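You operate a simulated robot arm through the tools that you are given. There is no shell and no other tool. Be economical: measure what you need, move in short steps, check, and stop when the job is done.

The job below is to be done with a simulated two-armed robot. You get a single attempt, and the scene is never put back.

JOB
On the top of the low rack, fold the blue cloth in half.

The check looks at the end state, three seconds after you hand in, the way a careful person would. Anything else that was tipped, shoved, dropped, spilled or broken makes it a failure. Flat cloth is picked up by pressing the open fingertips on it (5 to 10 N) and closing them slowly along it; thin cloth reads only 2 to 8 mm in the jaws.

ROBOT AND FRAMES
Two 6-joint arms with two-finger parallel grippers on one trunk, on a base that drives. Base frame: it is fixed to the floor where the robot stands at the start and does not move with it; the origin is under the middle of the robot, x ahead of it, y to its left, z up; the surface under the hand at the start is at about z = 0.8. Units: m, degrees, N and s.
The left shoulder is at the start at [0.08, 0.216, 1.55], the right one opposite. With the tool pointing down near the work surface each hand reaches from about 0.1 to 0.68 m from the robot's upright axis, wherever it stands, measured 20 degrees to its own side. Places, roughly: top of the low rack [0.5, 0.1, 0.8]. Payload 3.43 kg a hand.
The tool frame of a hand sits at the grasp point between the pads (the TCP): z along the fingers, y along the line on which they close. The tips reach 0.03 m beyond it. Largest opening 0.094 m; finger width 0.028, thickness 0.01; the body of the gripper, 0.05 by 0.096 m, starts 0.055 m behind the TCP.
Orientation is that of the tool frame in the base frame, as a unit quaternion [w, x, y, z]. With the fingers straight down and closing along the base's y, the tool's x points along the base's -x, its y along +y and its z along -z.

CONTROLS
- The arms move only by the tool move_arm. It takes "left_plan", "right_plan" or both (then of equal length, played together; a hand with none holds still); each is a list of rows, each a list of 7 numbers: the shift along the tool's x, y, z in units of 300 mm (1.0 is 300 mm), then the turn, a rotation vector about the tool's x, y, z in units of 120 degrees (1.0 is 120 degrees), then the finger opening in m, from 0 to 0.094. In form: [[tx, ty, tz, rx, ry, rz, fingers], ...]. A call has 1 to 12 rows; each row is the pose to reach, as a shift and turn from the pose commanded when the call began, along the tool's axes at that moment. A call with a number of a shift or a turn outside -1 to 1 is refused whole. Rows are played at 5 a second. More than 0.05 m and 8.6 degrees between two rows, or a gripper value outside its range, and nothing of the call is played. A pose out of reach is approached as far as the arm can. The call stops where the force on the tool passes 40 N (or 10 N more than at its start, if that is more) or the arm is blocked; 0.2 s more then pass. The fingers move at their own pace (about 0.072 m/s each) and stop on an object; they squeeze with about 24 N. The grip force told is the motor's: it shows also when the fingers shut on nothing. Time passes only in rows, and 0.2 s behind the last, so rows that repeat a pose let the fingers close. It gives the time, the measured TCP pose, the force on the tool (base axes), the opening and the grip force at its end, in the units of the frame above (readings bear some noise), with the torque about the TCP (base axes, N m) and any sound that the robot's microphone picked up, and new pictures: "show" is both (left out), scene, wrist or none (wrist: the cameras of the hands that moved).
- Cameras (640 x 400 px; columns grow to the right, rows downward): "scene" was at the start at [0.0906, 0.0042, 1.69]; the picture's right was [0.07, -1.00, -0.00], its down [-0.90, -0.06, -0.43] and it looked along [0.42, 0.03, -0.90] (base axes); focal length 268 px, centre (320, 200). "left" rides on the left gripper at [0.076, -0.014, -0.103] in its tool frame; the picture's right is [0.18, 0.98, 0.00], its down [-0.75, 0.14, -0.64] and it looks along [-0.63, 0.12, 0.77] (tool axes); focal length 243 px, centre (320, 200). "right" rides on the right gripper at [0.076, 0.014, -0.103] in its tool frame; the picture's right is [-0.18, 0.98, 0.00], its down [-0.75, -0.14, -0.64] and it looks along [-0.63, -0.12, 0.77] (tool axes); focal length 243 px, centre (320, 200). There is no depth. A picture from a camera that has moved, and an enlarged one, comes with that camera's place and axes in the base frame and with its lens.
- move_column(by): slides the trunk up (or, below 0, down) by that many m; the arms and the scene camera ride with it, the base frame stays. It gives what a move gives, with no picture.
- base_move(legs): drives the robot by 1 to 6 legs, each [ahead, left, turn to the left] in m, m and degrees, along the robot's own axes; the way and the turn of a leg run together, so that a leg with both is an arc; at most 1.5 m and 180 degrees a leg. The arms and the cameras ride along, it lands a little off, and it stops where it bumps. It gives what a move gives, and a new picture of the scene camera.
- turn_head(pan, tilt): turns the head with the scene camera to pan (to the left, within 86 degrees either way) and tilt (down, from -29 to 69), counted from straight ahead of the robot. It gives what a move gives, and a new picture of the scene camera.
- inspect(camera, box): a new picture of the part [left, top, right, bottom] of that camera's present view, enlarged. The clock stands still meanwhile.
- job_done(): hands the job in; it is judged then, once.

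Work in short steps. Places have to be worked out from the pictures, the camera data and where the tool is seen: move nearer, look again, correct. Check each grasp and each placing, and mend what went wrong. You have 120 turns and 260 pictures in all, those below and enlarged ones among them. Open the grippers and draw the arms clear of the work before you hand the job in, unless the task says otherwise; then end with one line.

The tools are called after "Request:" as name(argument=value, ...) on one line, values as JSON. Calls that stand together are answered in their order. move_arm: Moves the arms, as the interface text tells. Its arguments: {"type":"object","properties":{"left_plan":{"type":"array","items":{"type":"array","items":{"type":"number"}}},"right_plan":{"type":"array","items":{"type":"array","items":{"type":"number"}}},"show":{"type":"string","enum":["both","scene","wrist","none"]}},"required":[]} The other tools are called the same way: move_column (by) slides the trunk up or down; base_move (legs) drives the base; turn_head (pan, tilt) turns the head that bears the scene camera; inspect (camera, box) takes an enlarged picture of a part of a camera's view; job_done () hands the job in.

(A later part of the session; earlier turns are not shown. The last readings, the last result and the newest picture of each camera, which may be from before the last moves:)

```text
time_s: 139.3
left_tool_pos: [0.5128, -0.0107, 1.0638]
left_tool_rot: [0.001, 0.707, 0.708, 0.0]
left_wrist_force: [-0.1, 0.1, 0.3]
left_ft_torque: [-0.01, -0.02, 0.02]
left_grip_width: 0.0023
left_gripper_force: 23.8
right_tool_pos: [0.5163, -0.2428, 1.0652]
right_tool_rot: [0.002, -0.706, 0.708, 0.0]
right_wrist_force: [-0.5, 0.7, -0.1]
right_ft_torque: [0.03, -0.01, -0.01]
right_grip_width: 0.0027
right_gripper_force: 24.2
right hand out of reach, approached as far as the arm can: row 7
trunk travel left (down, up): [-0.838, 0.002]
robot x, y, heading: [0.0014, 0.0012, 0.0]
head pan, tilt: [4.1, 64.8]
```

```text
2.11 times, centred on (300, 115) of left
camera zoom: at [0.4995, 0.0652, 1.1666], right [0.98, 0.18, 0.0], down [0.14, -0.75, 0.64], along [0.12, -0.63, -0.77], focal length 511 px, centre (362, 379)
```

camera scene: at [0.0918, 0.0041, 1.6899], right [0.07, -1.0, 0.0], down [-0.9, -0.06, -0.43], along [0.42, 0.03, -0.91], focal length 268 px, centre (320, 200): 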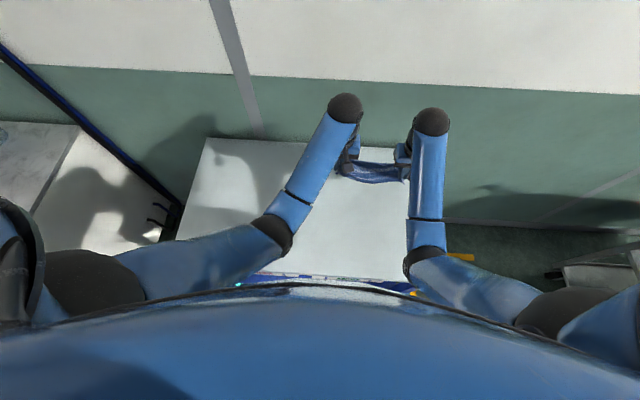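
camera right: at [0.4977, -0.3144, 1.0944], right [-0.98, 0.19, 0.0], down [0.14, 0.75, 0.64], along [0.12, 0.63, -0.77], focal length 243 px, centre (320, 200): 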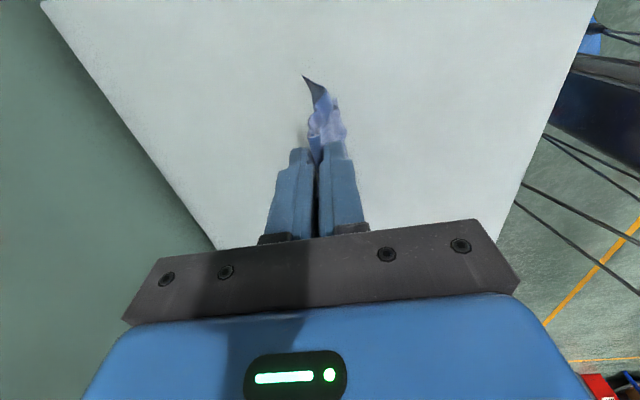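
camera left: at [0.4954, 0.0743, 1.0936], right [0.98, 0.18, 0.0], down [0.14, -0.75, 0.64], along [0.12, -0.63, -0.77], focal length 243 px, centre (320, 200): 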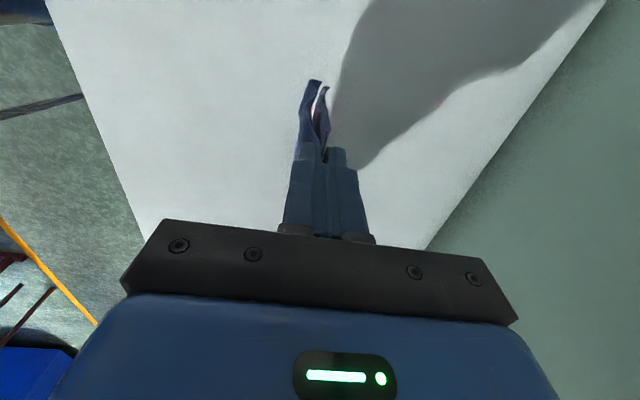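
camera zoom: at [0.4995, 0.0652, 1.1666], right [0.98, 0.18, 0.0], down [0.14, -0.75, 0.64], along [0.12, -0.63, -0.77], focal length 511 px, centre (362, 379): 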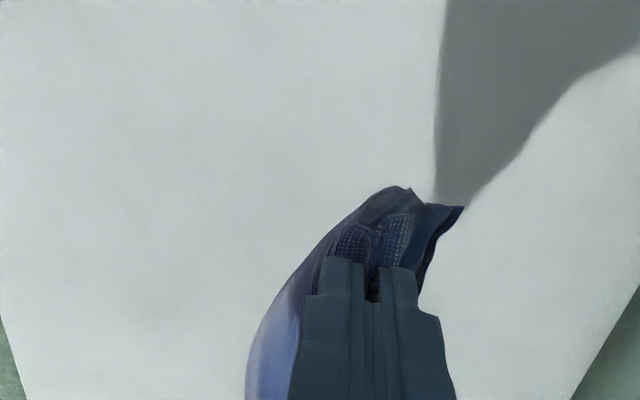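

The right jaw evidently holds both hems at its end, while the left holds only the top. That is still compatible: I lay the lower part back toward me again, then bring the hands forward and over so all hems end on the far side.

Request:
move_arm(left_plan=[[0, 0.133, 0, 0, 0, 0, 0], [0, 0.133, 0.067, 0, 0, 0, 0], [0, 0.067, 0.167, 0, 0, 0, 0], [0, -0.017, 0.233, 0, 0, 0, 0], [0, -0.1, 0.3, 0, 0, 0, 0], [0, -0.183, 0.357, 0, 0, 0, 0], [0, -0.25, 0.4, 0, 0, 0, 0], [0, -0.3, 0.437, 0, 0, 0, 0], [0, -0.3, 0.437, 0, 0, 0, 0], [0, -0.233, 0.45, 0, 0, 0, 0], [0, -0.15, 0.467, 0, 0, 0, 0], [0, -0.067, 0.5, 0, 0, 0, 0]], right_plan=[[0, -0.133, 0, 0, 0, 0, 0], [0, -0.133, 0.067, 0, 0, 0, 0], [0, -0.067, 0.167, 0, 0, 0, 0], [0, 0.017, 0.233, 0, 0, 0, 0], [0, 0.1, 0.3, 0, 0, 0, 0], [0, 0.183, 0.357, 0, 0, 0, 0], [0, 0.25, 0.4, 0, 0, 0, 0], [0, 0.3, 0.437, 0, 0, 0, 0], [0, 0.3, 0.437, 0, 0, 0, 0], [0, 0.233, 0.45, 0, 0, 0, 0], [0, 0.15, 0.467, 0, 0, 0, 0], [0, 0.067, 0.5, 0, 0, 0, 0]], show="none")

Request:
move_arm(left_plan=[[0, 0.067, 0.05, 0, 0, 0, 0], [0, 0.11, 0.12, 0, 0, 0, 0], [0, 0.135, 0.19, 0, 0, 0, 0], [0, 0.14, 0.24, 0, 0, 0, 0], [0, 0.14, 0.24, 0, 0, 0, 0]], right_plan=[[0, -0.06, 0.05, 0, 0, 0, 0], [0, -0.09, 0.12, 0, 0, 0, 0], [0, -0.105, 0.19, 0, 0, 0, 0], [0, -0.105, 0.24, 0, 0, 0, 0], [0, -0.105, 0.24, 0, 0, 0, 0]], show="none")

Request:
inspect(camera="scene", box=[295, 165, 430, 265])

Request:
inspect(camera="right", box=[180, 40, 580, 240])

Request:
inspect(camera="left", box=[60, 40, 460, 240])

```text
time_s: 141.9
left_tool_pos: [0.4968, -0.0098, 0.9118]
left_tool_rot: [-0.001, 0.708, 0.707, -0.001]
left_wrist_force: [-0.1, -0.5, 0.6]
left_ft_torque: [0.02, -0.04, -0.03]
left_grip_width: 0.0025
left_gripper_force: 23.7
right_tool_pos: [0.4978, -0.2429, 0.9118]
right_tool_rot: [-0.001, -0.706, 0.708, 0.001]
right_wrist_force: [-0.6, 0.0, 1.4]
right_ft_torque: [-0.02, 0.02, -0.01]
right_grip_width: 0.0027
right_gripper_force: 24.3
trunk travel left (down, up): [-0.838, 0.002]
robot x, y, heading: [-0.001, 0.0015, 0.1]
head pan, tilt: [4.1, 64.8]
```

```text
time_s: 143.1
left_tool_pos: [0.5338, -0.0087, 0.844]
left_tool_rot: [0.0, 0.707, 0.707, -0.001]
left_wrist_force: [-0.4, 0.0, 0.1]
left_ft_torque: [-0.01, 0.03, 0.0]
left_grip_width: 0.0025
left_gripper_force: 24.4
left hand out of reach, approached as far as the arm can: row 4, 5
right_tool_pos: [0.5281, -0.2419, 0.8419]
right_tool_rot: [0.001, -0.706, 0.708, 0.0]
right_wrist_force: [0.2, 0.5, -0.3]
right_ft_torque: [0.05, 0.03, -0.03]
right_grip_width: 0.0027
right_gripper_force: 24.1
trunk travel left (down, up): [-0.838, 0.002]
robot x, y, heading: [-0.0008, -0.0023, -0.2]
head pan, tilt: [4.1, 64.8]
```

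```text
4.00 times, centred on (362, 215) of scene
camera zoom: at [0.0908, 0.0044, 1.748], right [0.07, -1.0, 0.0], down [-0.9, -0.06, -0.43], along [0.42, 0.03, -0.9], focal length 1070 px, centre (150, 140)
```

zoom: 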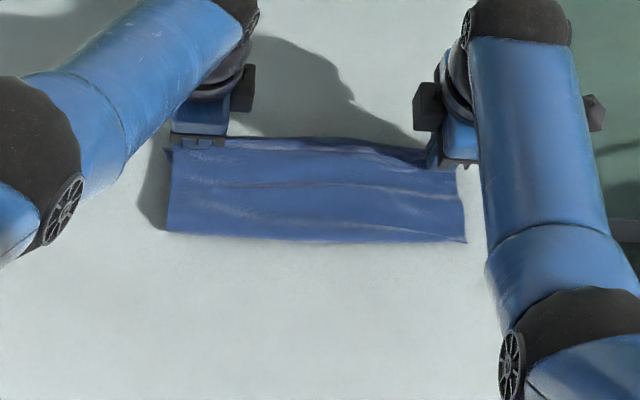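

```text
1.60 times, centred on (380, 140) of right
camera zoom: at [0.5134, -0.3176, 0.9458], right [-0.98, 0.19, 0.0], down [0.14, 0.75, 0.64], along [0.12, 0.63, -0.77], focal length 388 px, centre (224, 296)
```

zoom: 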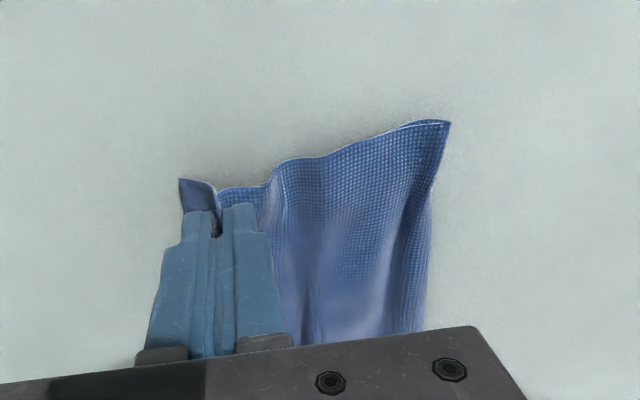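

```text
1.60 times, centred on (260, 140) of left
camera zoom: at [0.5198, 0.0679, 0.9471], right [0.98, 0.18, 0.0], down [0.14, -0.75, 0.64], along [0.12, -0.63, -0.77], focal length 388 px, centre (416, 296)
```

zoom: 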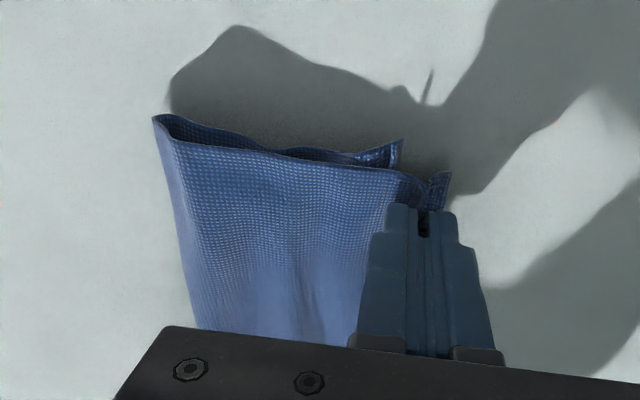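

Excellent – a clean fold with all hems at the far side, top hem about 2 cm past the bottom hem on the left. I move back 1 cm, release and lift away to look.

Request:
move_arm(left_plan=[[0, -0.02, 0, 0, 0, 0, 0], [0, -0.035, 0, 0, 0, 0, 0], [0, -0.035, 0, 0, 0, 0, 0.02], [0, -0.035, 0, 0, 0, 0, 0.036], [0, -0.035, -0.08, 0, 0, 0, 0.036], [0, -0.035, -0.2, 0, 0, 0, 0.036], [0.1, -0.035, -0.3, 0, 0, 0, 0.036], [0.22, -0.035, -0.35, 0, 0, 0, 0.036]], right_plan=[[0, 0.01, 0, 0, 0, 0, 0], [0, 0.015, 0, 0, 0, 0, 0], [0, 0.015, 0, 0, 0, 0, 0.02], [0, 0.015, 0, 0, 0, 0, 0.036], [0, 0.015, -0.08, 0, 0, 0, 0.036], [0, 0.015, -0.2, 0, 0, 0, 0.036], [0.03, 0.015, -0.3, 0, 0, 0, 0.036], [0.06, 0.015, -0.35, 0, 0, 0, 0.036]], show="none")

Request:
inspect(camera="scene", box=[305, 180, 420, 250])

Request:
inspect(camera="right", box=[180, 40, 500, 240])

Request:
inspect(camera="left", box=[140, 60, 460, 260])

```text
time_s: 144.9
left_tool_pos: [0.5229, 0.0571, 0.9503]
left_tool_rot: [0.0, 0.707, 0.707, 0.0]
left_wrist_force: [0.2, 0.3, 0.5]
left_ft_torque: [0.0, 0.03, 0.0]
left_grip_width: 0.036
left_gripper_force: 0.1
right_tool_pos: [0.5237, -0.2597, 0.9484]
right_tool_rot: [0.0, -0.707, 0.707, 0.0]
right_wrist_force: [-0.1, -0.7, 0.3]
right_ft_torque: [-0.03, 0.02, -0.04]
right_grip_width: 0.0358
right_gripper_force: 0.1
trunk travel left (down, up): [-0.838, 0.002]
robot x, y, heading: [-0.0015, -0.0009, -0.2]
head pan, tilt: [4.1, 64.8]
```

```text
5.57 times, centred on (362, 215) of scene
camera zoom: at [0.0907, 0.0058, 1.7479], right [0.07, -1.0, 0.0], down [-0.9, -0.06, -0.43], along [0.42, 0.03, -0.9], focal length 1489 px, centre (84, 116)
```

zoom: 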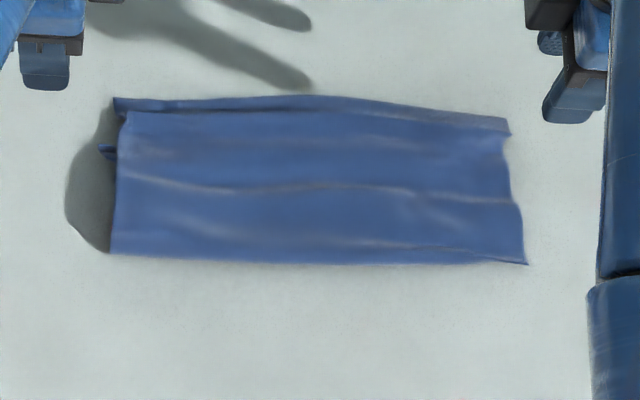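

```text
2.00 times, centred on (340, 140) of right
camera zoom: at [0.5101, -0.3361, 1.0515], right [-0.98, 0.18, 0.0], down [0.14, 0.75, 0.64], along [0.12, 0.63, -0.77], focal length 485 px, centre (280, 320)
```

zoom: 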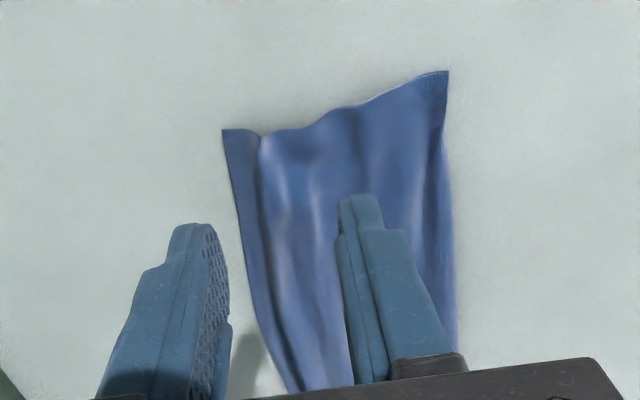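

```text
2.00 times, centred on (300, 160) of left
camera zoom: at [0.5094, 0.1341, 1.0527], right [0.98, 0.18, 0.0], down [0.14, -0.75, 0.64], along [0.12, -0.63, -0.77], focal length 485 px, centre (360, 280)
```

zoom: 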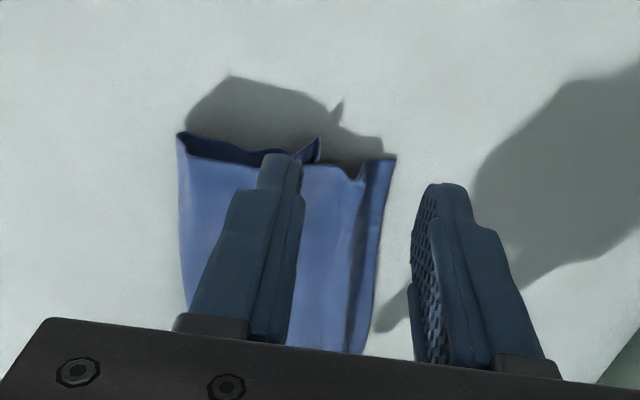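

A tidy rectangle (0.28 × 0.115 m), but the bottom half is about 3–4 cm shorter than the top at the left. I'll redo the fold once more: grip only the exposed top hem strip (closing along y), hang the full sheet, and lay it as just done. Rotating into position.

Request:
move_arm(left_plan=[[-0.02, 0.007, 0, 0, 0, -0.068, 0.036], [-0.04, 0.013, 0, 0, 0, -0.136, 0.036], [-0.06, 0.02, 0, 0, 0, -0.204, 0.036], [-0.08, 0.027, 0, 0, 0, -0.272, 0.036], [-0.1, 0.033, 0, 0, 0, -0.34, 0.036], [-0.12, 0.04, 0.0, 0, 0, -0.408, 0.036], [-0.14, 0.047, 0.0, 0, 0, -0.476, 0.036], [-0.16, 0.053, 0.03, 0, 0, -0.544, 0.036], [-0.18, 0.06, 0.08, 0, 0, -0.612, 0.036], [-0.2, 0.067, 0.14, 0, 0, -0.68, 0.036], [-0.217, 0.073, 0.2, 0, 0, -0.75, 0.036], [-0.217, 0.073, 0.26, 0, 0, -0.75, 0.036]], right_plan=[[-0.01, -0.008, 0, 0, 0, 0.068, 0.036], [-0.02, -0.016, 0, 0, 0, 0.136, 0.036], [-0.025, -0.024, 0, 0, 0, 0.204, 0.036], [-0.035, -0.032, 0, 0, 0, 0.272, 0.036], [-0.045, -0.04, 0, 0, 0, 0.34, 0.036], [-0.05, -0.047, 0, 0, 0, 0.408, 0.036], [-0.06, -0.055, 0, 0, 0, 0.476, 0.036], [-0.07, -0.063, 0.03, 0, 0, 0.544, 0.036], [-0.075, -0.07, 0.08, 0, 0, 0.612, 0.036], [-0.085, -0.078, 0.14, 0, 0, 0.68, 0.036], [-0.093, -0.087, 0.2, 0, 0, 0.75, 0.036], [-0.093, -0.087, 0.26, 0, 0, 0.75, 0.036]], show="none")

Request:
inspect(camera="right", box=[200, 40, 500, 230])

Request:
inspect(camera="left", box=[140, 40, 440, 230])

```text
time_s: 147.5
left_tool_pos: [0.5466, -0.0094, 0.8709]
left_tool_rot: [0.0, -0.001, 1.0, 0.0]
left_wrist_force: [0.1, 0.3, 0.4]
left_ft_torque: [0.02, -0.03, -0.02]
left_grip_width: 0.0359
left_gripper_force: 0.1
right_tool_pos: [0.5504, -0.2317, 0.869]
right_tool_rot: [0.0, 0.002, 1.0, 0.0]
right_wrist_force: [-0.4, -0.2, -0.2]
right_ft_torque: [0.01, -0.02, -0.01]
right_grip_width: 0.0359
right_gripper_force: 0.1
trunk travel left (down, up): [-0.838, 0.002]
robot x, y, heading: [-0.0033, 0.0011, 0.0]
head pan, tilt: [4.1, 64.8]
```

```text
2.11 times, centred on (350, 135) of right
camera zoom: at [0.474, -0.2175, 0.9721], right [0.19, 0.98, 0.0], down [0.75, -0.14, 0.64], along [0.63, -0.12, -0.77], focal length 511 px, centre (257, 337)
```

zoom: 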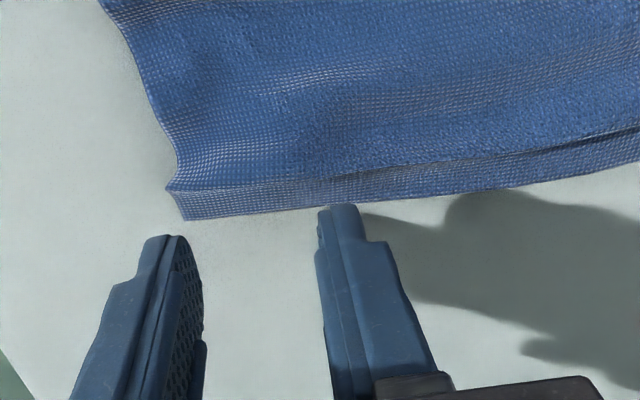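

```text
2.11 times, centred on (290, 135) of left
camera zoom: at [0.4705, -0.0233, 0.9739], right [-0.19, 0.98, 0.0], down [0.75, 0.14, 0.64], along [0.63, 0.12, -0.77], focal length 511 px, centre (383, 337)
```

zoom: 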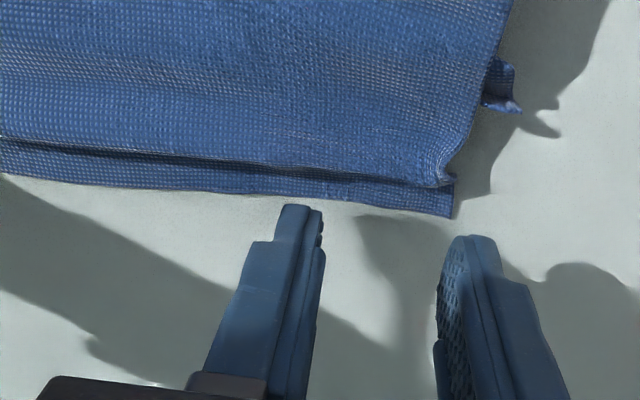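

The hem strip (x≈0.54–0.554) lies under both jaws. I lower to contact.

Request:
move_arm(left_plan=[[0, 0, 0.05, 0, 0, 0, 0.036], [0, 0, 0.09, 0, 0, 0, 0.036], [0, 0, 0.118, 0, 0, 0, 0.036], [0, 0, 0.126, 0, 0, 0, 0.036]], right_plan=[[0, 0, 0.05, 0, 0, 0, 0.036], [0, 0, 0.09, 0, 0, 0, 0.036], [0, 0, 0.113, 0, 0, 0, 0.036], [0, 0, 0.12, 0, 0, 0, 0.036]], show="none")

```text
time_s: 148.5
left_tool_pos: [0.5369, -0.0039, 0.8411]
left_tool_rot: [0.001, -0.001, 1.0, 0.0]
left_wrist_force: [0.4, -0.3, -0.9]
left_ft_torque: [0.0, 0.01, 0.0]
left_grip_width: 0.0361
left_gripper_force: 0.0
left hand out of reach, approached as far as the arm can: row 2, 3, 4
right_tool_pos: [0.5497, -0.2319, 0.8329]
right_tool_rot: [0.0, 0.001, 1.0, 0.0]
right_wrist_force: [0.2, 0.6, 0.4]
right_ft_torque: [0.01, 0.0, 0.03]
right_grip_width: 0.036
right_gripper_force: 0.1
trunk travel left (down, up): [-0.838, 0.002]
robot x, y, heading: [0.0009, 0.0, 0.3]
head pan, tilt: [4.1, 64.8]
```

The raised trunk limits the left arm's reach. I lift the hands 8 cm, bring the trunk back down, then go down again.

Request:
move_arm(left_plan=[[0, 0, -0.1, 0, 0, 0, 0.036], [0, 0, -0.2, 0, 0, 0, 0.036], [0, 0, -0.25, 0, 0, 0, 0.036]], right_plan=[[0, 0, -0.1, 0, 0, 0, 0.036], [0, 0, -0.2, 0, 0, 0, 0.036], [0, 0, -0.28, 0, 0, 0, 0.036]], show="none")

Request:
move_column(by=-0.058)

```text
time_s: 149.3
left_tool_pos: [0.5373, -0.0051, 0.9179]
left_tool_rot: [-0.001, 0.0, 1.0, 0.0]
left_wrist_force: [0.2, 0.3, 0.6]
left_ft_torque: [-0.04, -0.01, -0.01]
left_grip_width: 0.0359
left_gripper_force: 0.1
right_tool_pos: [0.5484, -0.2323, 0.9147]
right_tool_rot: [-0.001, 0.001, 1.0, 0.001]
right_wrist_force: [0.0, 0.3, -0.4]
right_ft_torque: [0.02, 0.0, 0.02]
right_grip_width: 0.0361
right_gripper_force: 0.1
trunk travel left (down, up): [-0.838, 0.002]
robot x, y, heading: [0.0, 0.0005, 0.3]
head pan, tilt: [4.1, 64.8]
```

```text
time_s: 150.3
left_tool_pos: [0.5384, -0.0038, 0.8598]
left_tool_rot: [0.0, 0.0, 1.0, -0.001]
left_wrist_force: [0.5, -0.1, 0.1]
left_ft_torque: [0.02, -0.01, 0.01]
left_grip_width: 0.036
left_gripper_force: 0.0
right_tool_pos: [0.5499, -0.2325, 0.8588]
right_tool_rot: [0.002, 0.002, 1.0, 0.0]
right_wrist_force: [-0.6, -0.6, -0.4]
right_ft_torque: [-0.03, -0.04, 0.01]
right_grip_width: 0.036
right_gripper_force: 0.1
trunk travel left (down, up): [-0.78, 0.06]
robot x, y, heading: [-0.0029, -0.0009, -0.1]
head pan, tilt: [4.1, 64.8]
```

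Now I lower both (left corrected 8 mm forward).

Request:
move_arm(left_plan=[[-0.027, -0.017, 0.03, 0, 0, 0, 0.036], [-0.027, -0.017, 0.06, 0, 0, 0, 0.036], [-0.027, -0.017, 0.084, 0, 0, 0, 0.036], [-0.027, -0.017, 0.093, 0, 0, 0, 0.036]], right_plan=[[0, 0, 0.03, 0, 0, 0, 0.036], [0, 0, 0.06, 0, 0, 0, 0.036], [0, 0, 0.082, 0, 0, 0, 0.036], [0, 0, 0.09, 0, 0, 0, 0.036]], show="none")

```text
time_s: 151.3
left_tool_pos: [0.5459, -0.0103, 0.8316]
left_tool_rot: [-0.001, 0.0, 1.0, 0.0]
left_wrist_force: [0.5, 0.2, 0.0]
left_ft_torque: [-0.05, 0.01, -0.05]
left_grip_width: 0.0359
left_gripper_force: 0.0
right_tool_pos: [0.5494, -0.2332, 0.832]
right_tool_rot: [0.001, 0.001, 1.0, 0.002]
right_wrist_force: [-0.2, -0.3, 4.1]
right_ft_torque: [0.04, 0.08, 0.02]
right_grip_width: 0.0362
right_gripper_force: 0.1
trunk travel left (down, up): [-0.78, 0.06]
robot x, y, heading: [0.0015, -0.0032, 0.3]
head pan, tilt: [4.1, 64.8]
```

Left 1.5 mm lower; both close slowly, then lift slightly with the hands drawn a little together.

Request:
move_arm(left_plan=[[0, 0, 0.006, 0, 0, 0, 0.036], [0, 0, 0.006, 0, 0, 0, 0.031], [0, 0, 0.006, 0, 0, 0, 0.026], [0, 0, 0.006, 0, 0, 0, 0.021], [0, 0, 0.006, 0, 0, 0, 0.016], [0, 0, 0.006, 0, 0, 0, 0.011], [0, 0, 0.006, 0, 0, 0, 0.006], [0, 0, 0.006, 0, 0, 0, 0], [0, 0, 0.006, 0, 0, 0, 0], [0, -0.015, -0.02, 0, 0, 0, 0], [0, -0.02, -0.08, 0, 0, 0, 0], [0, -0.02, -0.15, 0, 0, 0, 0]], right_plan=[[0, 0, 0, 0, 0, 0, 0.036], [0, 0, 0, 0, 0, 0, 0.031], [0, 0, 0, 0, 0, 0, 0.026], [0, 0, 0, 0, 0, 0, 0.021], [0, 0, 0, 0, 0, 0, 0.016], [0, 0, 0, 0, 0, 0, 0.011], [0, 0, 0, 0, 0, 0, 0.006], [0, 0, 0, 0, 0, 0, 0], [0, 0, 0, 0, 0, 0, 0], [0, 0.015, -0.02, 0, 0, 0, 0], [0, 0.02, -0.08, 0, 0, 0, 0], [0, 0.02, -0.15, 0, 0, 0, 0]], show="none")

Request:
inspect(camera="scene", box=[295, 165, 430, 255])

Request:
inspect(camera="right", box=[200, 20, 560, 230])

```text
time_s: 153.9
left_tool_pos: [0.5436, -0.0158, 0.8756]
left_tool_rot: [0.001, 0.0, 1.0, 0.0]
left_wrist_force: [0.2, 0.2, -0.4]
left_ft_torque: [-0.02, -0.03, 0.0]
left_grip_width: 0.0025
left_gripper_force: 24.0
right_tool_pos: [0.5482, -0.2266, 0.876]
right_tool_rot: [-0.001, 0.0, 1.0, 0.001]
right_wrist_force: [-0.3, 0.3, -0.3]
right_ft_torque: [-0.02, 0.02, 0.01]
right_grip_width: 0.0034
right_gripper_force: 23.9
trunk travel left (down, up): [-0.78, 0.06]
robot x, y, heading: [-0.0014, 0.0034, 0.0]
head pan, tilt: [4.1, 64.8]
```

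```text
4.44 times, centred on (362, 210) of scene
camera zoom: at [0.0894, 0.0043, 1.69], right [0.07, -1.0, 0.0], down [-0.9, -0.06, -0.43], along [0.43, 0.03, -0.9], focal length 1189 px, centre (131, 156)
```

zoom: 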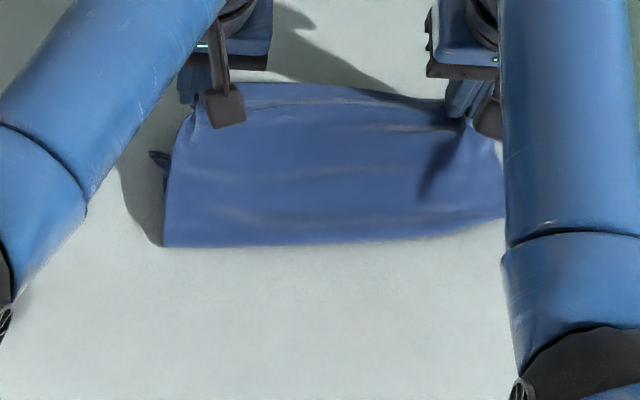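

```text
1.78 times, centred on (380, 125) of right
camera zoom: at [0.4719, -0.2127, 0.9789], right [0.19, 0.98, 0.0], down [0.75, -0.14, 0.64], along [0.63, -0.12, -0.77], focal length 431 px, centre (213, 333)
```

zoom: 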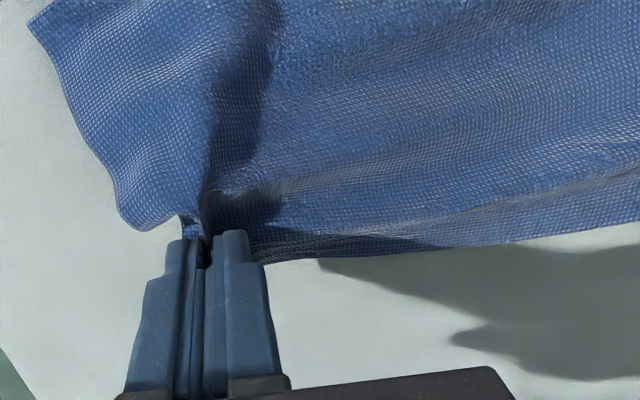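

The top hem is held on both ends. I lift and raise the trunk so the whole sheet hangs.

Request:
move_arm(left_plan=[[0.02, 0, -0.08, 0, 0, 0, 0], [0.04, 0, -0.17, 0, 0, 0, 0], [0.06, 0, -0.26, 0, 0, 0, 0], [0.08, 0, -0.35, 0, 0, 0, 0], [0.1, 0, -0.41, 0, 0, 0, 0], [0.1, 0, -0.41, 0, 0, 0, 0]], right_plan=[[0.02, 0, -0.08, 0, 0, 0, 0], [0.04, 0, -0.17, 0, 0, 0, 0], [0.06, 0, -0.26, 0, 0, 0, 0], [0.08, 0, -0.35, 0, 0, 0, 0], [0.1, 0, -0.41, 0, 0, 0, 0], [0.1, 0, -0.41, 0, 0, 0, 0]], show="none")

Request:
move_column(by=0.058)

Request:
inspect(camera="scene", box=[295, 145, 430, 245])

Request:
inspect(camera="right", box=[200, 0, 640, 230])

Request:
inspect(camera="left", box=[0, 0, 440, 230])

```text
time_s: 155.3
left_tool_pos: [0.5153, -0.0157, 1.0]
left_tool_rot: [0.0, -0.001, 1.0, 0.0]
left_wrist_force: [0.1, -1.0, -0.6]
left_ft_torque: [-0.05, 0.0, 0.0]
left_grip_width: 0.0025
left_gripper_force: 23.9
right_tool_pos: [0.5204, -0.226, 0.9998]
right_tool_rot: [0.0, 0.001, 1.0, 0.001]
right_wrist_force: [0.3, 0.3, -0.6]
right_ft_torque: [0.01, 0.02, 0.01]
right_grip_width: 0.0033
right_gripper_force: 24.0
trunk travel left (down, up): [-0.78, 0.06]
robot x, y, heading: [-0.0026, -0.0004, -0.1]
head pan, tilt: [4.1, 64.8]
```

```text
time_s: 156.2
left_tool_pos: [0.5169, -0.0163, 1.0564]
left_tool_rot: [-0.001, 0.0, 1.0, -0.001]
left_wrist_force: [-0.3, -0.7, -0.7]
left_ft_torque: [-0.02, -0.03, 0.02]
left_grip_width: 0.0024
left_gripper_force: 24.4
right_tool_pos: [0.5201, -0.2275, 1.0569]
right_tool_rot: [0.0, 0.001, 1.0, 0.001]
right_wrist_force: [0.2, 1.1, 0.4]
right_ft_torque: [-0.01, -0.04, -0.02]
right_grip_width: 0.0035
right_gripper_force: 24.0
trunk travel left (down, up): [-0.838, 0.002]
robot x, y, heading: [0.0002, 0.0009, 0.1]
head pan, tilt: [4.1, 64.8]
```

```text
4.00 times, centred on (362, 195) of scene
camera zoom: at [0.0913, 0.004, 1.7479], right [0.07, -1.0, 0.0], down [-0.9, -0.06, -0.43], along [0.42, 0.03, -0.9], focal length 1070 px, centre (150, 220)
```

zoom: 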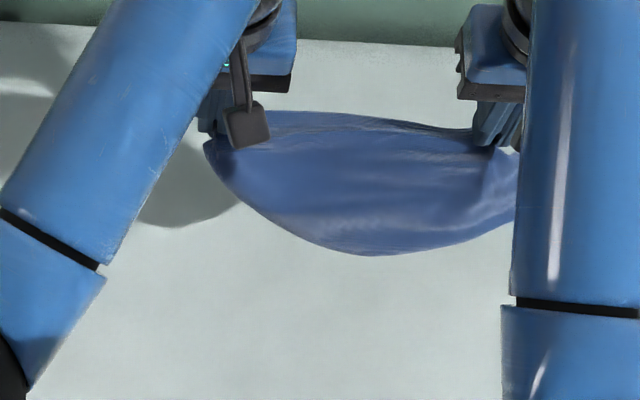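

```text
1.45 times, centred on (420, 115) of right
camera zoom: at [0.4435, -0.2126, 1.1606], right [0.19, 0.98, 0.0], down [0.75, -0.14, 0.64], along [0.63, -0.12, -0.77], focal length 353 px, centre (174, 324)
```

zoom: 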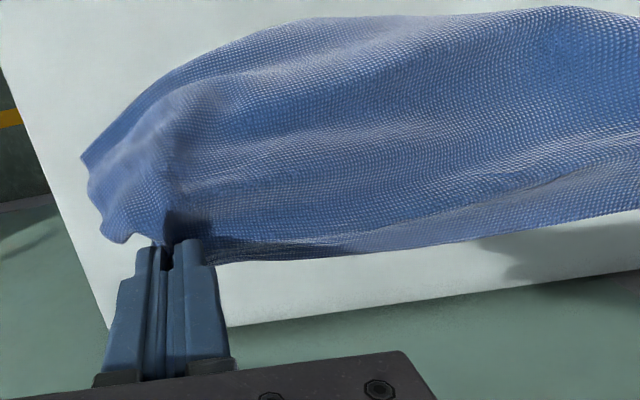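

```text
1.45 times, centred on (220, 115) of left
camera zoom: at [0.4398, -0.0295, 1.1605], right [-0.18, 0.98, 0.0], down [0.75, 0.14, 0.64], along [0.63, 0.12, -0.77], focal length 353 px, centre (466, 324)
```

zoom: 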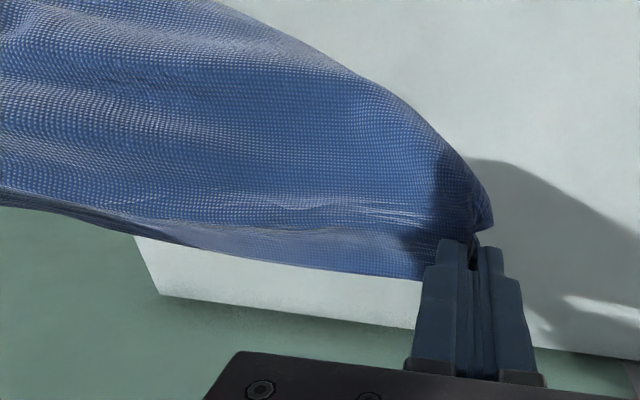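

The sheet hangs with its lower part curving forward. I lay the lower half by moving toward me, then come forward over it and down at x≈0.545.

Request:
move_arm(left_plan=[[-0.133, 0, 0, 0, 0, 0, 0], [-0.15, 0, 0.067, 0, 0, 0, 0], [-0.083, 0, 0.167, 0, 0, 0, 0], [0, 0, 0.233, 0, 0, 0, 0], [0.083, 0, 0.3, 0, 0, 0, 0], [0.167, 0, 0.357, 0, 0, 0, 0], [0.233, 0, 0.4, 0, 0, 0, 0], [0.283, 0, 0.437, 0, 0, 0, 0], [0.283, 0, 0.437, 0, 0, 0, 0], [0.217, 0, 0.45, 0, 0, 0, 0], [0.133, 0, 0.467, 0, 0, 0, 0], [0.05, 0, 0.5, 0, 0, 0, 0]], right_plan=[[-0.133, 0, 0, 0, 0, 0, 0], [-0.15, 0, 0.067, 0, 0, 0, 0], [-0.083, 0, 0.167, 0, 0, 0, 0], [0, 0, 0.233, 0, 0, 0, 0], [0.083, 0, 0.3, 0, 0, 0, 0], [0.167, 0, 0.357, 0, 0, 0, 0], [0.233, 0, 0.4, 0, 0, 0, 0], [0.283, 0, 0.437, 0, 0, 0, 0], [0.283, 0, 0.437, 0, 0, 0, 0], [0.217, 0, 0.45, 0, 0, 0, 0], [0.133, 0, 0.467, 0, 0, 0, 0], [0.05, 0, 0.5, 0, 0, 0, 0]], show="none")

Request:
move_arm(left_plan=[[-0.067, 0, 0.05, 0, 0, 0, 0], [-0.117, 0, 0.117, 0, 0, 0, 0], [-0.137, 0, 0.173, 0, 0, 0, 0], [-0.14, 0, 0.2, 0, 0, 0, 0], [-0.14, 0, 0.2, 0, 0, 0, 0]], right_plan=[[-0.067, 0, 0.05, 0, 0, 0, 0], [-0.117, 0, 0.117, 0, 0, 0, 0], [-0.137, 0, 0.173, 0, 0, 0, 0], [-0.14, 0, 0.2, 0, 0, 0, 0], [-0.14, 0, 0.2, 0, 0, 0, 0]], show="none")

Request:
inspect(camera="scene", box=[295, 165, 430, 265])

Request:
inspect(camera="right", box=[200, 0, 640, 240])

Request:
inspect(camera="left", box=[0, 0, 440, 240])

```text
time_s: 158.8
left_tool_pos: [0.5014, -0.0179, 0.9063]
left_tool_rot: [-0.001, 0.001, 1.0, 0.0]
left_wrist_force: [-0.2, 0.2, 0.4]
left_ft_torque: [0.01, 0.01, 0.03]
left_grip_width: 0.0026
left_gripper_force: 24.1
right_tool_pos: [0.5067, -0.2261, 0.9064]
right_tool_rot: [-0.001, 0.001, 1.0, 0.001]
right_wrist_force: [0.5, 0.0, 0.5]
right_ft_torque: [-0.01, 0.01, 0.0]
right_grip_width: 0.0035
right_gripper_force: 23.8
trunk travel left (down, up): [-0.838, 0.002]
robot x, y, heading: [-0.0003, 0.0011, 0.0]
head pan, tilt: [4.1, 64.8]
```

```text
time_s: 160.0
left_tool_pos: [0.5393, -0.015, 0.8519]
left_tool_rot: [0.0, 0.0, 1.0, -0.001]
left_wrist_force: [0.0, 0.5, -0.6]
left_ft_torque: [0.0, 0.01, 0.03]
left_grip_width: 0.0026
left_gripper_force: 24.8
left hand out of reach, approached as far as the arm can: row 4, 5
right_tool_pos: [0.5475, -0.2244, 0.8483]
right_tool_rot: [0.001, 0.001, 1.0, 0.001]
right_wrist_force: [-0.7, 0.0, -0.5]
right_ft_torque: [0.02, 0.03, -0.05]
right_grip_width: 0.0034
right_gripper_force: 24.3
trunk travel left (down, up): [-0.838, 0.002]
robot x, y, heading: [-0.0013, -0.0011, 0.4]
head pan, tilt: [4.1, 64.8]
```

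```text
4.00 times, centred on (362, 215) of scene
camera zoom: at [0.0906, 0.0046, 1.748], right [0.07, -1.0, 0.0], down [-0.9, -0.06, -0.43], along [0.43, 0.03, -0.9], focal length 1070 px, centre (150, 140)
```

zoom: 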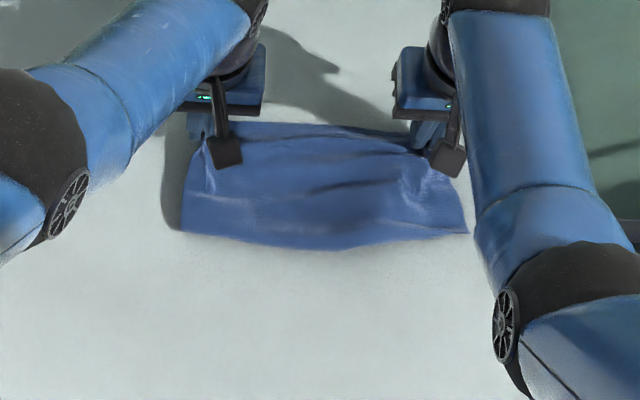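

```text
1.45 times, centred on (420, 120) of right
camera zoom: at [0.4705, -0.2112, 0.9508], right [0.18, 0.98, 0.0], down [0.75, -0.14, 0.64], along [0.63, -0.12, -0.77], focal length 353 px, centre (174, 316)
```

zoom: 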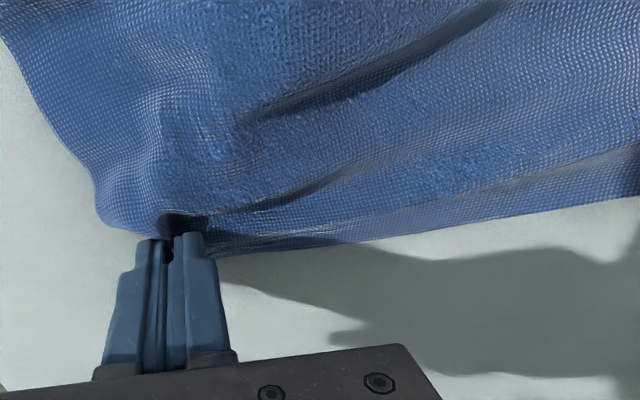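

```text
1.45 times, centred on (220, 120) of left
camera zoom: at [0.4619, -0.0278, 0.9542], right [-0.18, 0.98, 0.0], down [0.75, 0.14, 0.64], along [0.63, 0.12, -0.77], focal length 353 px, centre (466, 316)
```

zoom: 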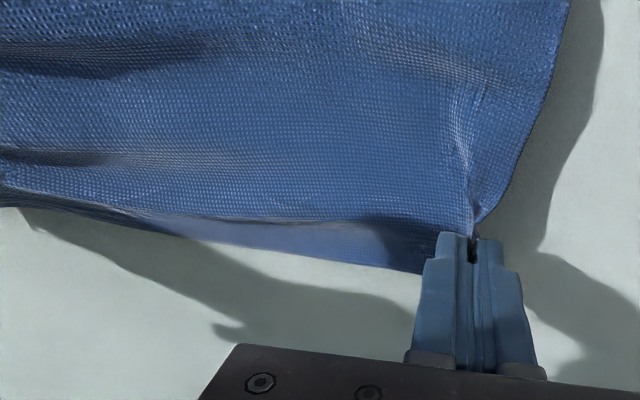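

Folded over nicely. I spread the hands slightly to flatten the gathers, release and lift away.

Request:
move_arm(left_plan=[[0, 0.015, 0.0, 0, 0, 0, 0], [0, 0.027, 0.0, 0, 0, 0, 0], [0, 0.027, 0.0, 0, 0, 0, 0.015], [0, 0.027, 0.0, 0, 0, 0, 0.04], [0, 0.027, -0.06, 0, 0, 0, 0.04], [0, 0.027, -0.18, 0, 0, 0, 0.04], [0, 0.1, -0.3, 0, 0, 0, 0.04], [0, 0.25, -0.3, 0, 0, 0, 0.04], [0, 0.4, -0.3, 0, 0, 0, 0.04]], right_plan=[[0, -0.015, 0.0, 0, 0, 0, 0], [0, -0.027, 0.0, 0, 0, 0, 0], [0, -0.027, 0.0, 0, 0, 0, 0.015], [0, -0.027, 0.0, 0, 0, 0, 0.04], [0, -0.027, -0.06, 0, 0, 0, 0.04], [0, -0.027, -0.18, 0, 0, 0, 0.04], [0, -0.08, -0.3, 0, 0, 0, 0.04], [0, -0.18, -0.3, 0, 0, 0, 0.04], [0, -0.28, -0.3, 0, 0, 0, 0.04]], show="none")

Request:
inspect(camera="scene", box=[305, 180, 420, 250])

Request:
inspect(camera="right", box=[280, 0, 640, 240])

Request:
inspect(camera="left", box=[0, 0, 360, 240])

```text
time_s: 162.0
left_tool_pos: [0.5379, 0.1062, 0.9417]
left_tool_rot: [-0.001, 0.001, 1.0, -0.001]
left_wrist_force: [-0.3, 0.9, -0.3]
left_ft_torque: [-0.02, 0.01, -0.01]
left_grip_width: 0.04
left_gripper_force: 0.0
right_tool_pos: [0.5458, -0.3105, 0.9391]
right_tool_rot: [0.0, 0.0, 1.0, 0.0]
right_wrist_force: [-0.1, 0.1, -0.5]
right_ft_torque: [0.05, 0.01, 0.0]
right_grip_width: 0.04
right_gripper_force: 0.0
trunk travel left (down, up): [-0.838, 0.002]
robot x, y, heading: [0.002, 0.0002, 0.2]
head pan, tilt: [4.1, 64.8]
```

```text
5.57 times, centred on (362, 215) of scene
camera zoom: at [0.091, 0.0049, 1.748], right [0.07, -1.0, 0.0], down [-0.9, -0.06, -0.43], along [0.42, 0.03, -0.9], focal length 1489 px, centre (84, 116)
```

zoom: 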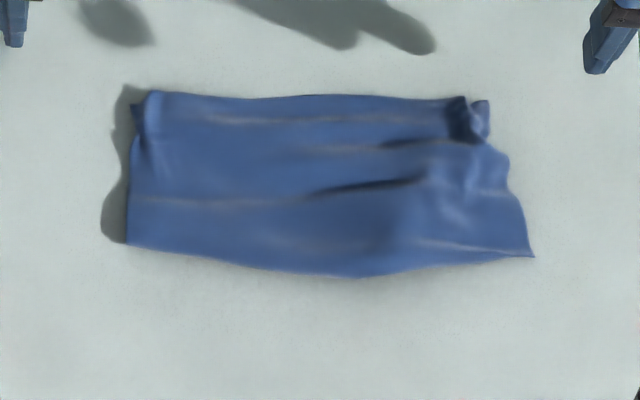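

```text
1.67 times, centred on (460, 120) of right
camera zoom: at [0.4704, -0.2961, 1.0427], right [0.18, 0.98, 0.0], down [0.75, -0.14, 0.64], along [0.63, -0.12, -0.77], focal length 404 px, centre (87, 333)
```

zoom: 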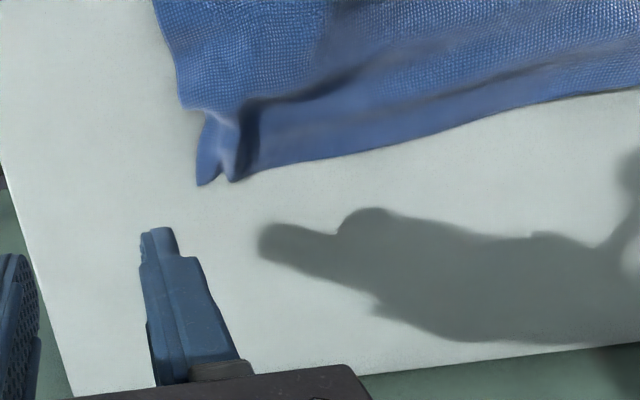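

```text
1.67 times, centred on (180, 120) of left
camera zoom: at [0.4619, 0.0917, 1.045], right [-0.18, 0.98, 0.0], down [0.75, 0.14, 0.64], along [0.63, 0.12, -0.77], focal length 404 px, centre (553, 333)
```

zoom: 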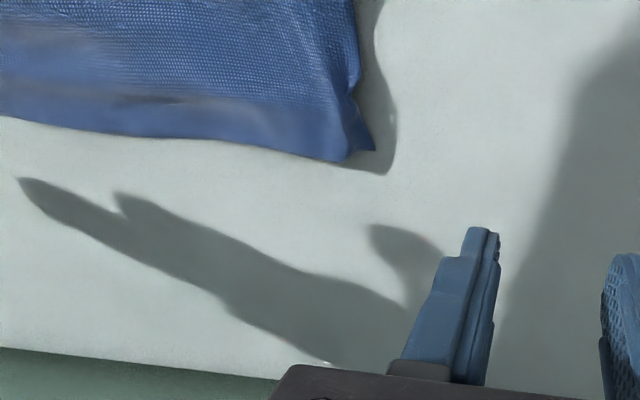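

Good rectangle of about half size now. Only a small pucker remains at the far right corner; I press closed fingertips into it and open them to spread the cloth.

Request:
move_arm(right_plan=[[0.01, 0.1, 0, 0, 0, 0, 0.01], [0.02, 0.2, 0, 0, 0, 0, 0], [0.02, 0.275, 0.08, 0, 0, 0, 0], [0.02, 0.275, 0.2, 0, 0, 0, 0], [0.02, 0.275, 0.3, 0, 0, 0, 0], [0.02, 0.275, 0.345, 0, 0, 0, 0], [0.02, 0.275, 0.356, 0, 0, 0, 0]], show="none")

Request:
inspect(camera="right", box=[180, 20, 500, 230])

```text
time_s: 163.6
left_tool_pos: [0.5369, 0.1047, 0.9432]
left_tool_rot: [0.0, 0.0, 1.0, 0.001]
left_wrist_force: [-0.2, 0.4, -1.4]
left_ft_torque: [0.0, 0.0, -0.02]
left_grip_width: 0.0399
left_gripper_force: 0.1
right_tool_pos: [0.5404, -0.2286, 0.8327]
right_tool_rot: [0.004, 0.001, 1.0, 0.0]
right_wrist_force: [2.3, -1.8, 16.5]
right_ft_torque: [0.07, -0.03, 0.0]
right_grip_width: 0.0002
right_gripper_force: 24.1
trunk travel left (down, up): [-0.838, 0.002]
robot x, y, heading: [-0.0008, 0.0001, 0.1]
head pan, tilt: [4.1, 64.8]
```

```text
1.90 times, centred on (340, 125) of right
camera zoom: at [0.4642, -0.2136, 0.9352], right [0.19, 0.98, 0.0], down [0.75, -0.14, 0.65], along [0.64, -0.12, -0.76], focal length 462 px, centre (282, 343)
```

zoom: 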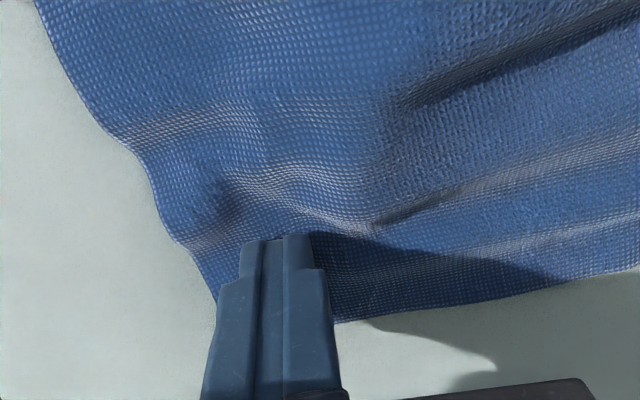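

Pressing at 16 N in the pucker. I ease slightly and open the fingers slowly to spread it, then lift.

Request:
move_arm(right_plan=[[0, 0, -0.002, 0, 0, 0, 0.008], [0, 0, -0.002, 0, 0, 0, 0.016], [0, 0, -0.002, 0, 0, 0, 0.024], [0, 0, -0.002, 0, 0, 0, 0.032], [0, 0, -0.002, 0, 0, 0, 0.04], [0, 0, -0.002, 0, 0, 0, 0.046], [0, 0, -0.05, 0, 0, 0, 0.046], [0, 0, -0.18, 0, 0, 0, 0.046], [0, -0.12, -0.28, 0, 0, 0, 0.046], [0, -0.25, -0.3, 0, 0, 0, 0.046]], show="none")

Request:
inspect(camera="scene", box=[305, 180, 420, 250])

```text
time_s: 165.8
left_tool_pos: [0.5393, 0.1039, 0.9434]
left_tool_rot: [0.0, 0.0, 1.0, 0.001]
left_wrist_force: [0.0, -0.6, 0.2]
left_ft_torque: [0.02, -0.01, -0.04]
left_grip_width: 0.0401
left_gripper_force: 0.0
right_tool_pos: [0.5399, -0.3042, 0.9184]
right_tool_rot: [0.0, 0.002, 1.0, 0.002]
right_wrist_force: [-0.1, 0.2, 0.6]
right_ft_torque: [-0.01, 0.04, 0.0]
right_grip_width: 0.0461
right_gripper_force: 0.0
trunk travel left (down, up): [-0.838, 0.002]
robot x, y, heading: [-0.0028, 0.001, -0.1]
head pan, tilt: [4.1, 64.8]
```

```text
5.57 times, centred on (362, 215) of scene
camera zoom: at [0.0921, 0.0018, 1.7479], right [0.07, -1.0, 0.0], down [-0.9, -0.06, -0.43], along [0.42, 0.03, -0.91], focal length 1489 px, centre (84, 116)
```

zoom: 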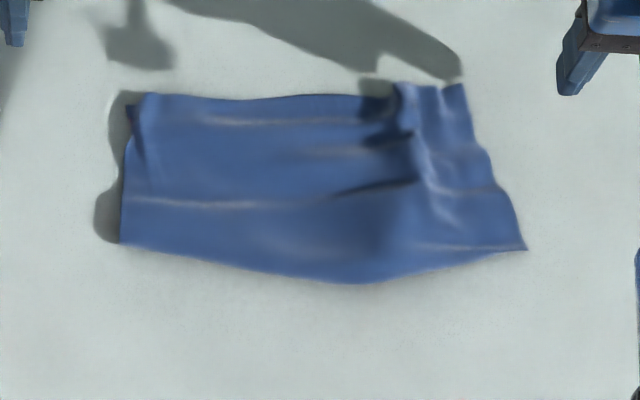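

The right finger let the corner creep inward. I press closed fingertips on that corner and drag it back outward (right and slightly toward me).

Request:
move_arm(right_plan=[[-0.02, 0.1, 0, 0, 0, 0, 0.02], [-0.04, 0.2, 0, 0, 0, 0, 0], [-0.05, 0.297, 0.06, 0, 0, 0, 0], [-0.05, 0.297, 0.18, 0, 0, 0, 0], [-0.05, 0.297, 0.26, 0, 0, 0, 0], [-0.05, 0.297, 0.284, 0, 0, 0, 0], [-0.04, 0.28, 0.287, 0, 0, 0, 0], [-0.025, 0.255, 0.287, 0, 0, 0, 0], [-0.01, 0.23, 0.287, 0, 0, 0, 0], [0.0, 0.205, 0.287, 0, 0, 0, 0], [0.0, 0.205, 0.2, 0, 0, 0, 0], [0.0, 0.1, 0.08, 0, 0, 0, 0]], show="none")

Request:
inspect(camera="scene", box=[305, 180, 420, 250])

```text
time_s: 168.4
left_tool_pos: [0.5368, 0.1042, 0.9431]
left_tool_rot: [0.0, 0.0, 1.0, 0.001]
left_wrist_force: [0.2, -0.9, -0.4]
left_ft_torque: [0.01, 0.01, 0.0]
left_grip_width: 0.0402
left_gripper_force: 0.0
right_tool_pos: [0.54, -0.2736, 0.897]
right_tool_rot: [0.0, 0.001, 1.0, 0.001]
right_wrist_force: [0.1, 0.0, -0.5]
right_ft_torque: [-0.03, 0.0, 0.0]
right_grip_width: 0.0
right_gripper_force: 23.7
trunk travel left (down, up): [-0.838, 0.002]
robot x, y, heading: [-0.0001, -0.0001, 0.1]
head pan, tilt: [4.1, 64.8]
```

```text
5.57 times, centred on (362, 215) of scene
camera zoom: at [0.0899, 0.0032, 1.748], right [0.07, -1.0, 0.0], down [-0.9, -0.06, -0.43], along [0.43, 0.03, -0.9], focal length 1489 px, centre (84, 116)
```

zoom: 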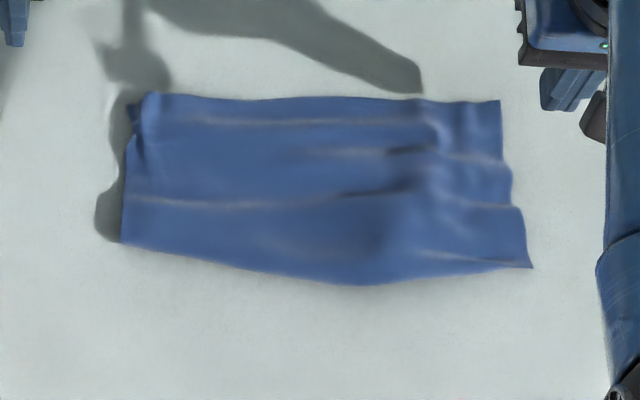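

That worked well – the corner is square again. I rotate both hands to look at the side edges and judge how the bottom half lies.

Request:
move_arm(left_plan=[[0, 0, 0, 0, 0, 0.068, 0.02], [0, 0, 0, 0, 0, 0.136, 0], [0.02, 0, 0, 0, 0, 0.204, 0], [0.04, 0, 0, 0, 0, 0.272, 0], [0.06, 0, 0, 0, 0, 0.34, 0], [0.08, 0, 0, 0, 0, 0.408, 0], [0.1, 0, 0, 0, 0, 0.476, 0], [0.12, 0, 0, 0, 0, 0.544, 0], [0.13, 0, 0, 0, 0, 0.612, 0], [0.14, 0, 0, 0, 0, 0.68, 0], [0.15, 0, 0, 0, 0, 0.75, 0], [0.15, 0, 0, 0, 0, 0.75, 0]], right_plan=[[0, -0.01, -0.02, 0, 0, -0.068, 0], [0, -0.02, -0.04, 0, 0, -0.136, 0], [0.02, -0.03, -0.07, 0, 0, -0.204, 0], [0.04, -0.04, -0.1, 0, 0, -0.272, 0], [0.06, -0.05, -0.12, 0, 0, -0.34, 0], [0.08, -0.05, -0.15, 0, 0, -0.408, 0], [0.1, -0.05, -0.15, 0, 0, -0.476, 0], [0.12, -0.05, -0.15, 0, 0, -0.544, 0], [0.13, -0.05, -0.15, 0, 0, -0.612, 0], [0.14, -0.05, -0.15, 0, 0, -0.68, 0], [0.15, -0.05, -0.15, 0, 0, -0.75, 0], [0.15, -0.05, -0.15, 0, 0, -0.75, 0]], show="none")

Request:
inspect(camera="right", box=[200, 60, 480, 240])

Request:
inspect(camera="left", box=[160, 60, 440, 240])

```text
time_s: 171.0
left_tool_pos: [0.4935, 0.1068, 0.9431]
left_tool_rot: [0.0, 0.708, 0.706, 0.0]
left_wrist_force: [0.2, 0.7, -0.1]
left_ft_torque: [0.0, 0.01, 0.02]
left_grip_width: 0.0
left_gripper_force: 24.2
right_tool_pos: [0.4946, -0.2876, 0.9419]
right_tool_rot: [0.001, -0.707, 0.707, 0.001]
right_wrist_force: [-0.5, 0.2, -0.2]
right_ft_torque: [-0.02, 0.03, -0.01]
right_grip_width: 0.0001
right_gripper_force: 23.9
trunk travel left (down, up): [-0.838, 0.002]
robot x, y, heading: [-0.0001, 0.0, 0.1]
head pan, tilt: [4.1, 64.8]
```

```text
2.22 times, centred on (340, 150) of right
camera zoom: at [0.4816, -0.3644, 1.0447], right [-0.98, 0.18, 0.0], down [0.14, 0.75, 0.64], along [0.12, 0.63, -0.77], focal length 539 px, centre (276, 311)
```

zoom: 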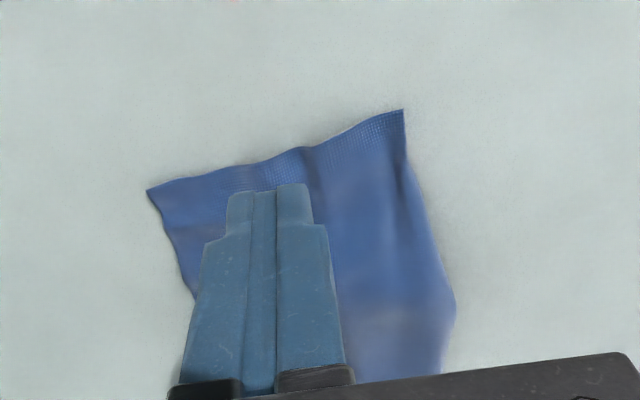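

```text
2.22 times, centred on (300, 150) of left
camera zoom: at [0.4801, 0.1833, 1.0455], right [0.98, 0.18, 0.0], down [0.14, -0.75, 0.64], along [0.12, -0.63, -0.77], focal length 539 px, centre (364, 311)
```

zoom: 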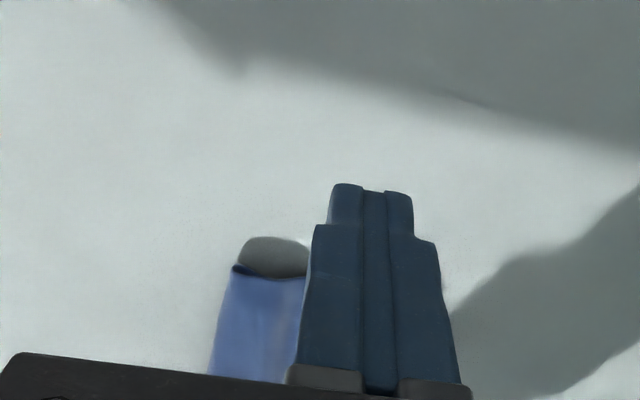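

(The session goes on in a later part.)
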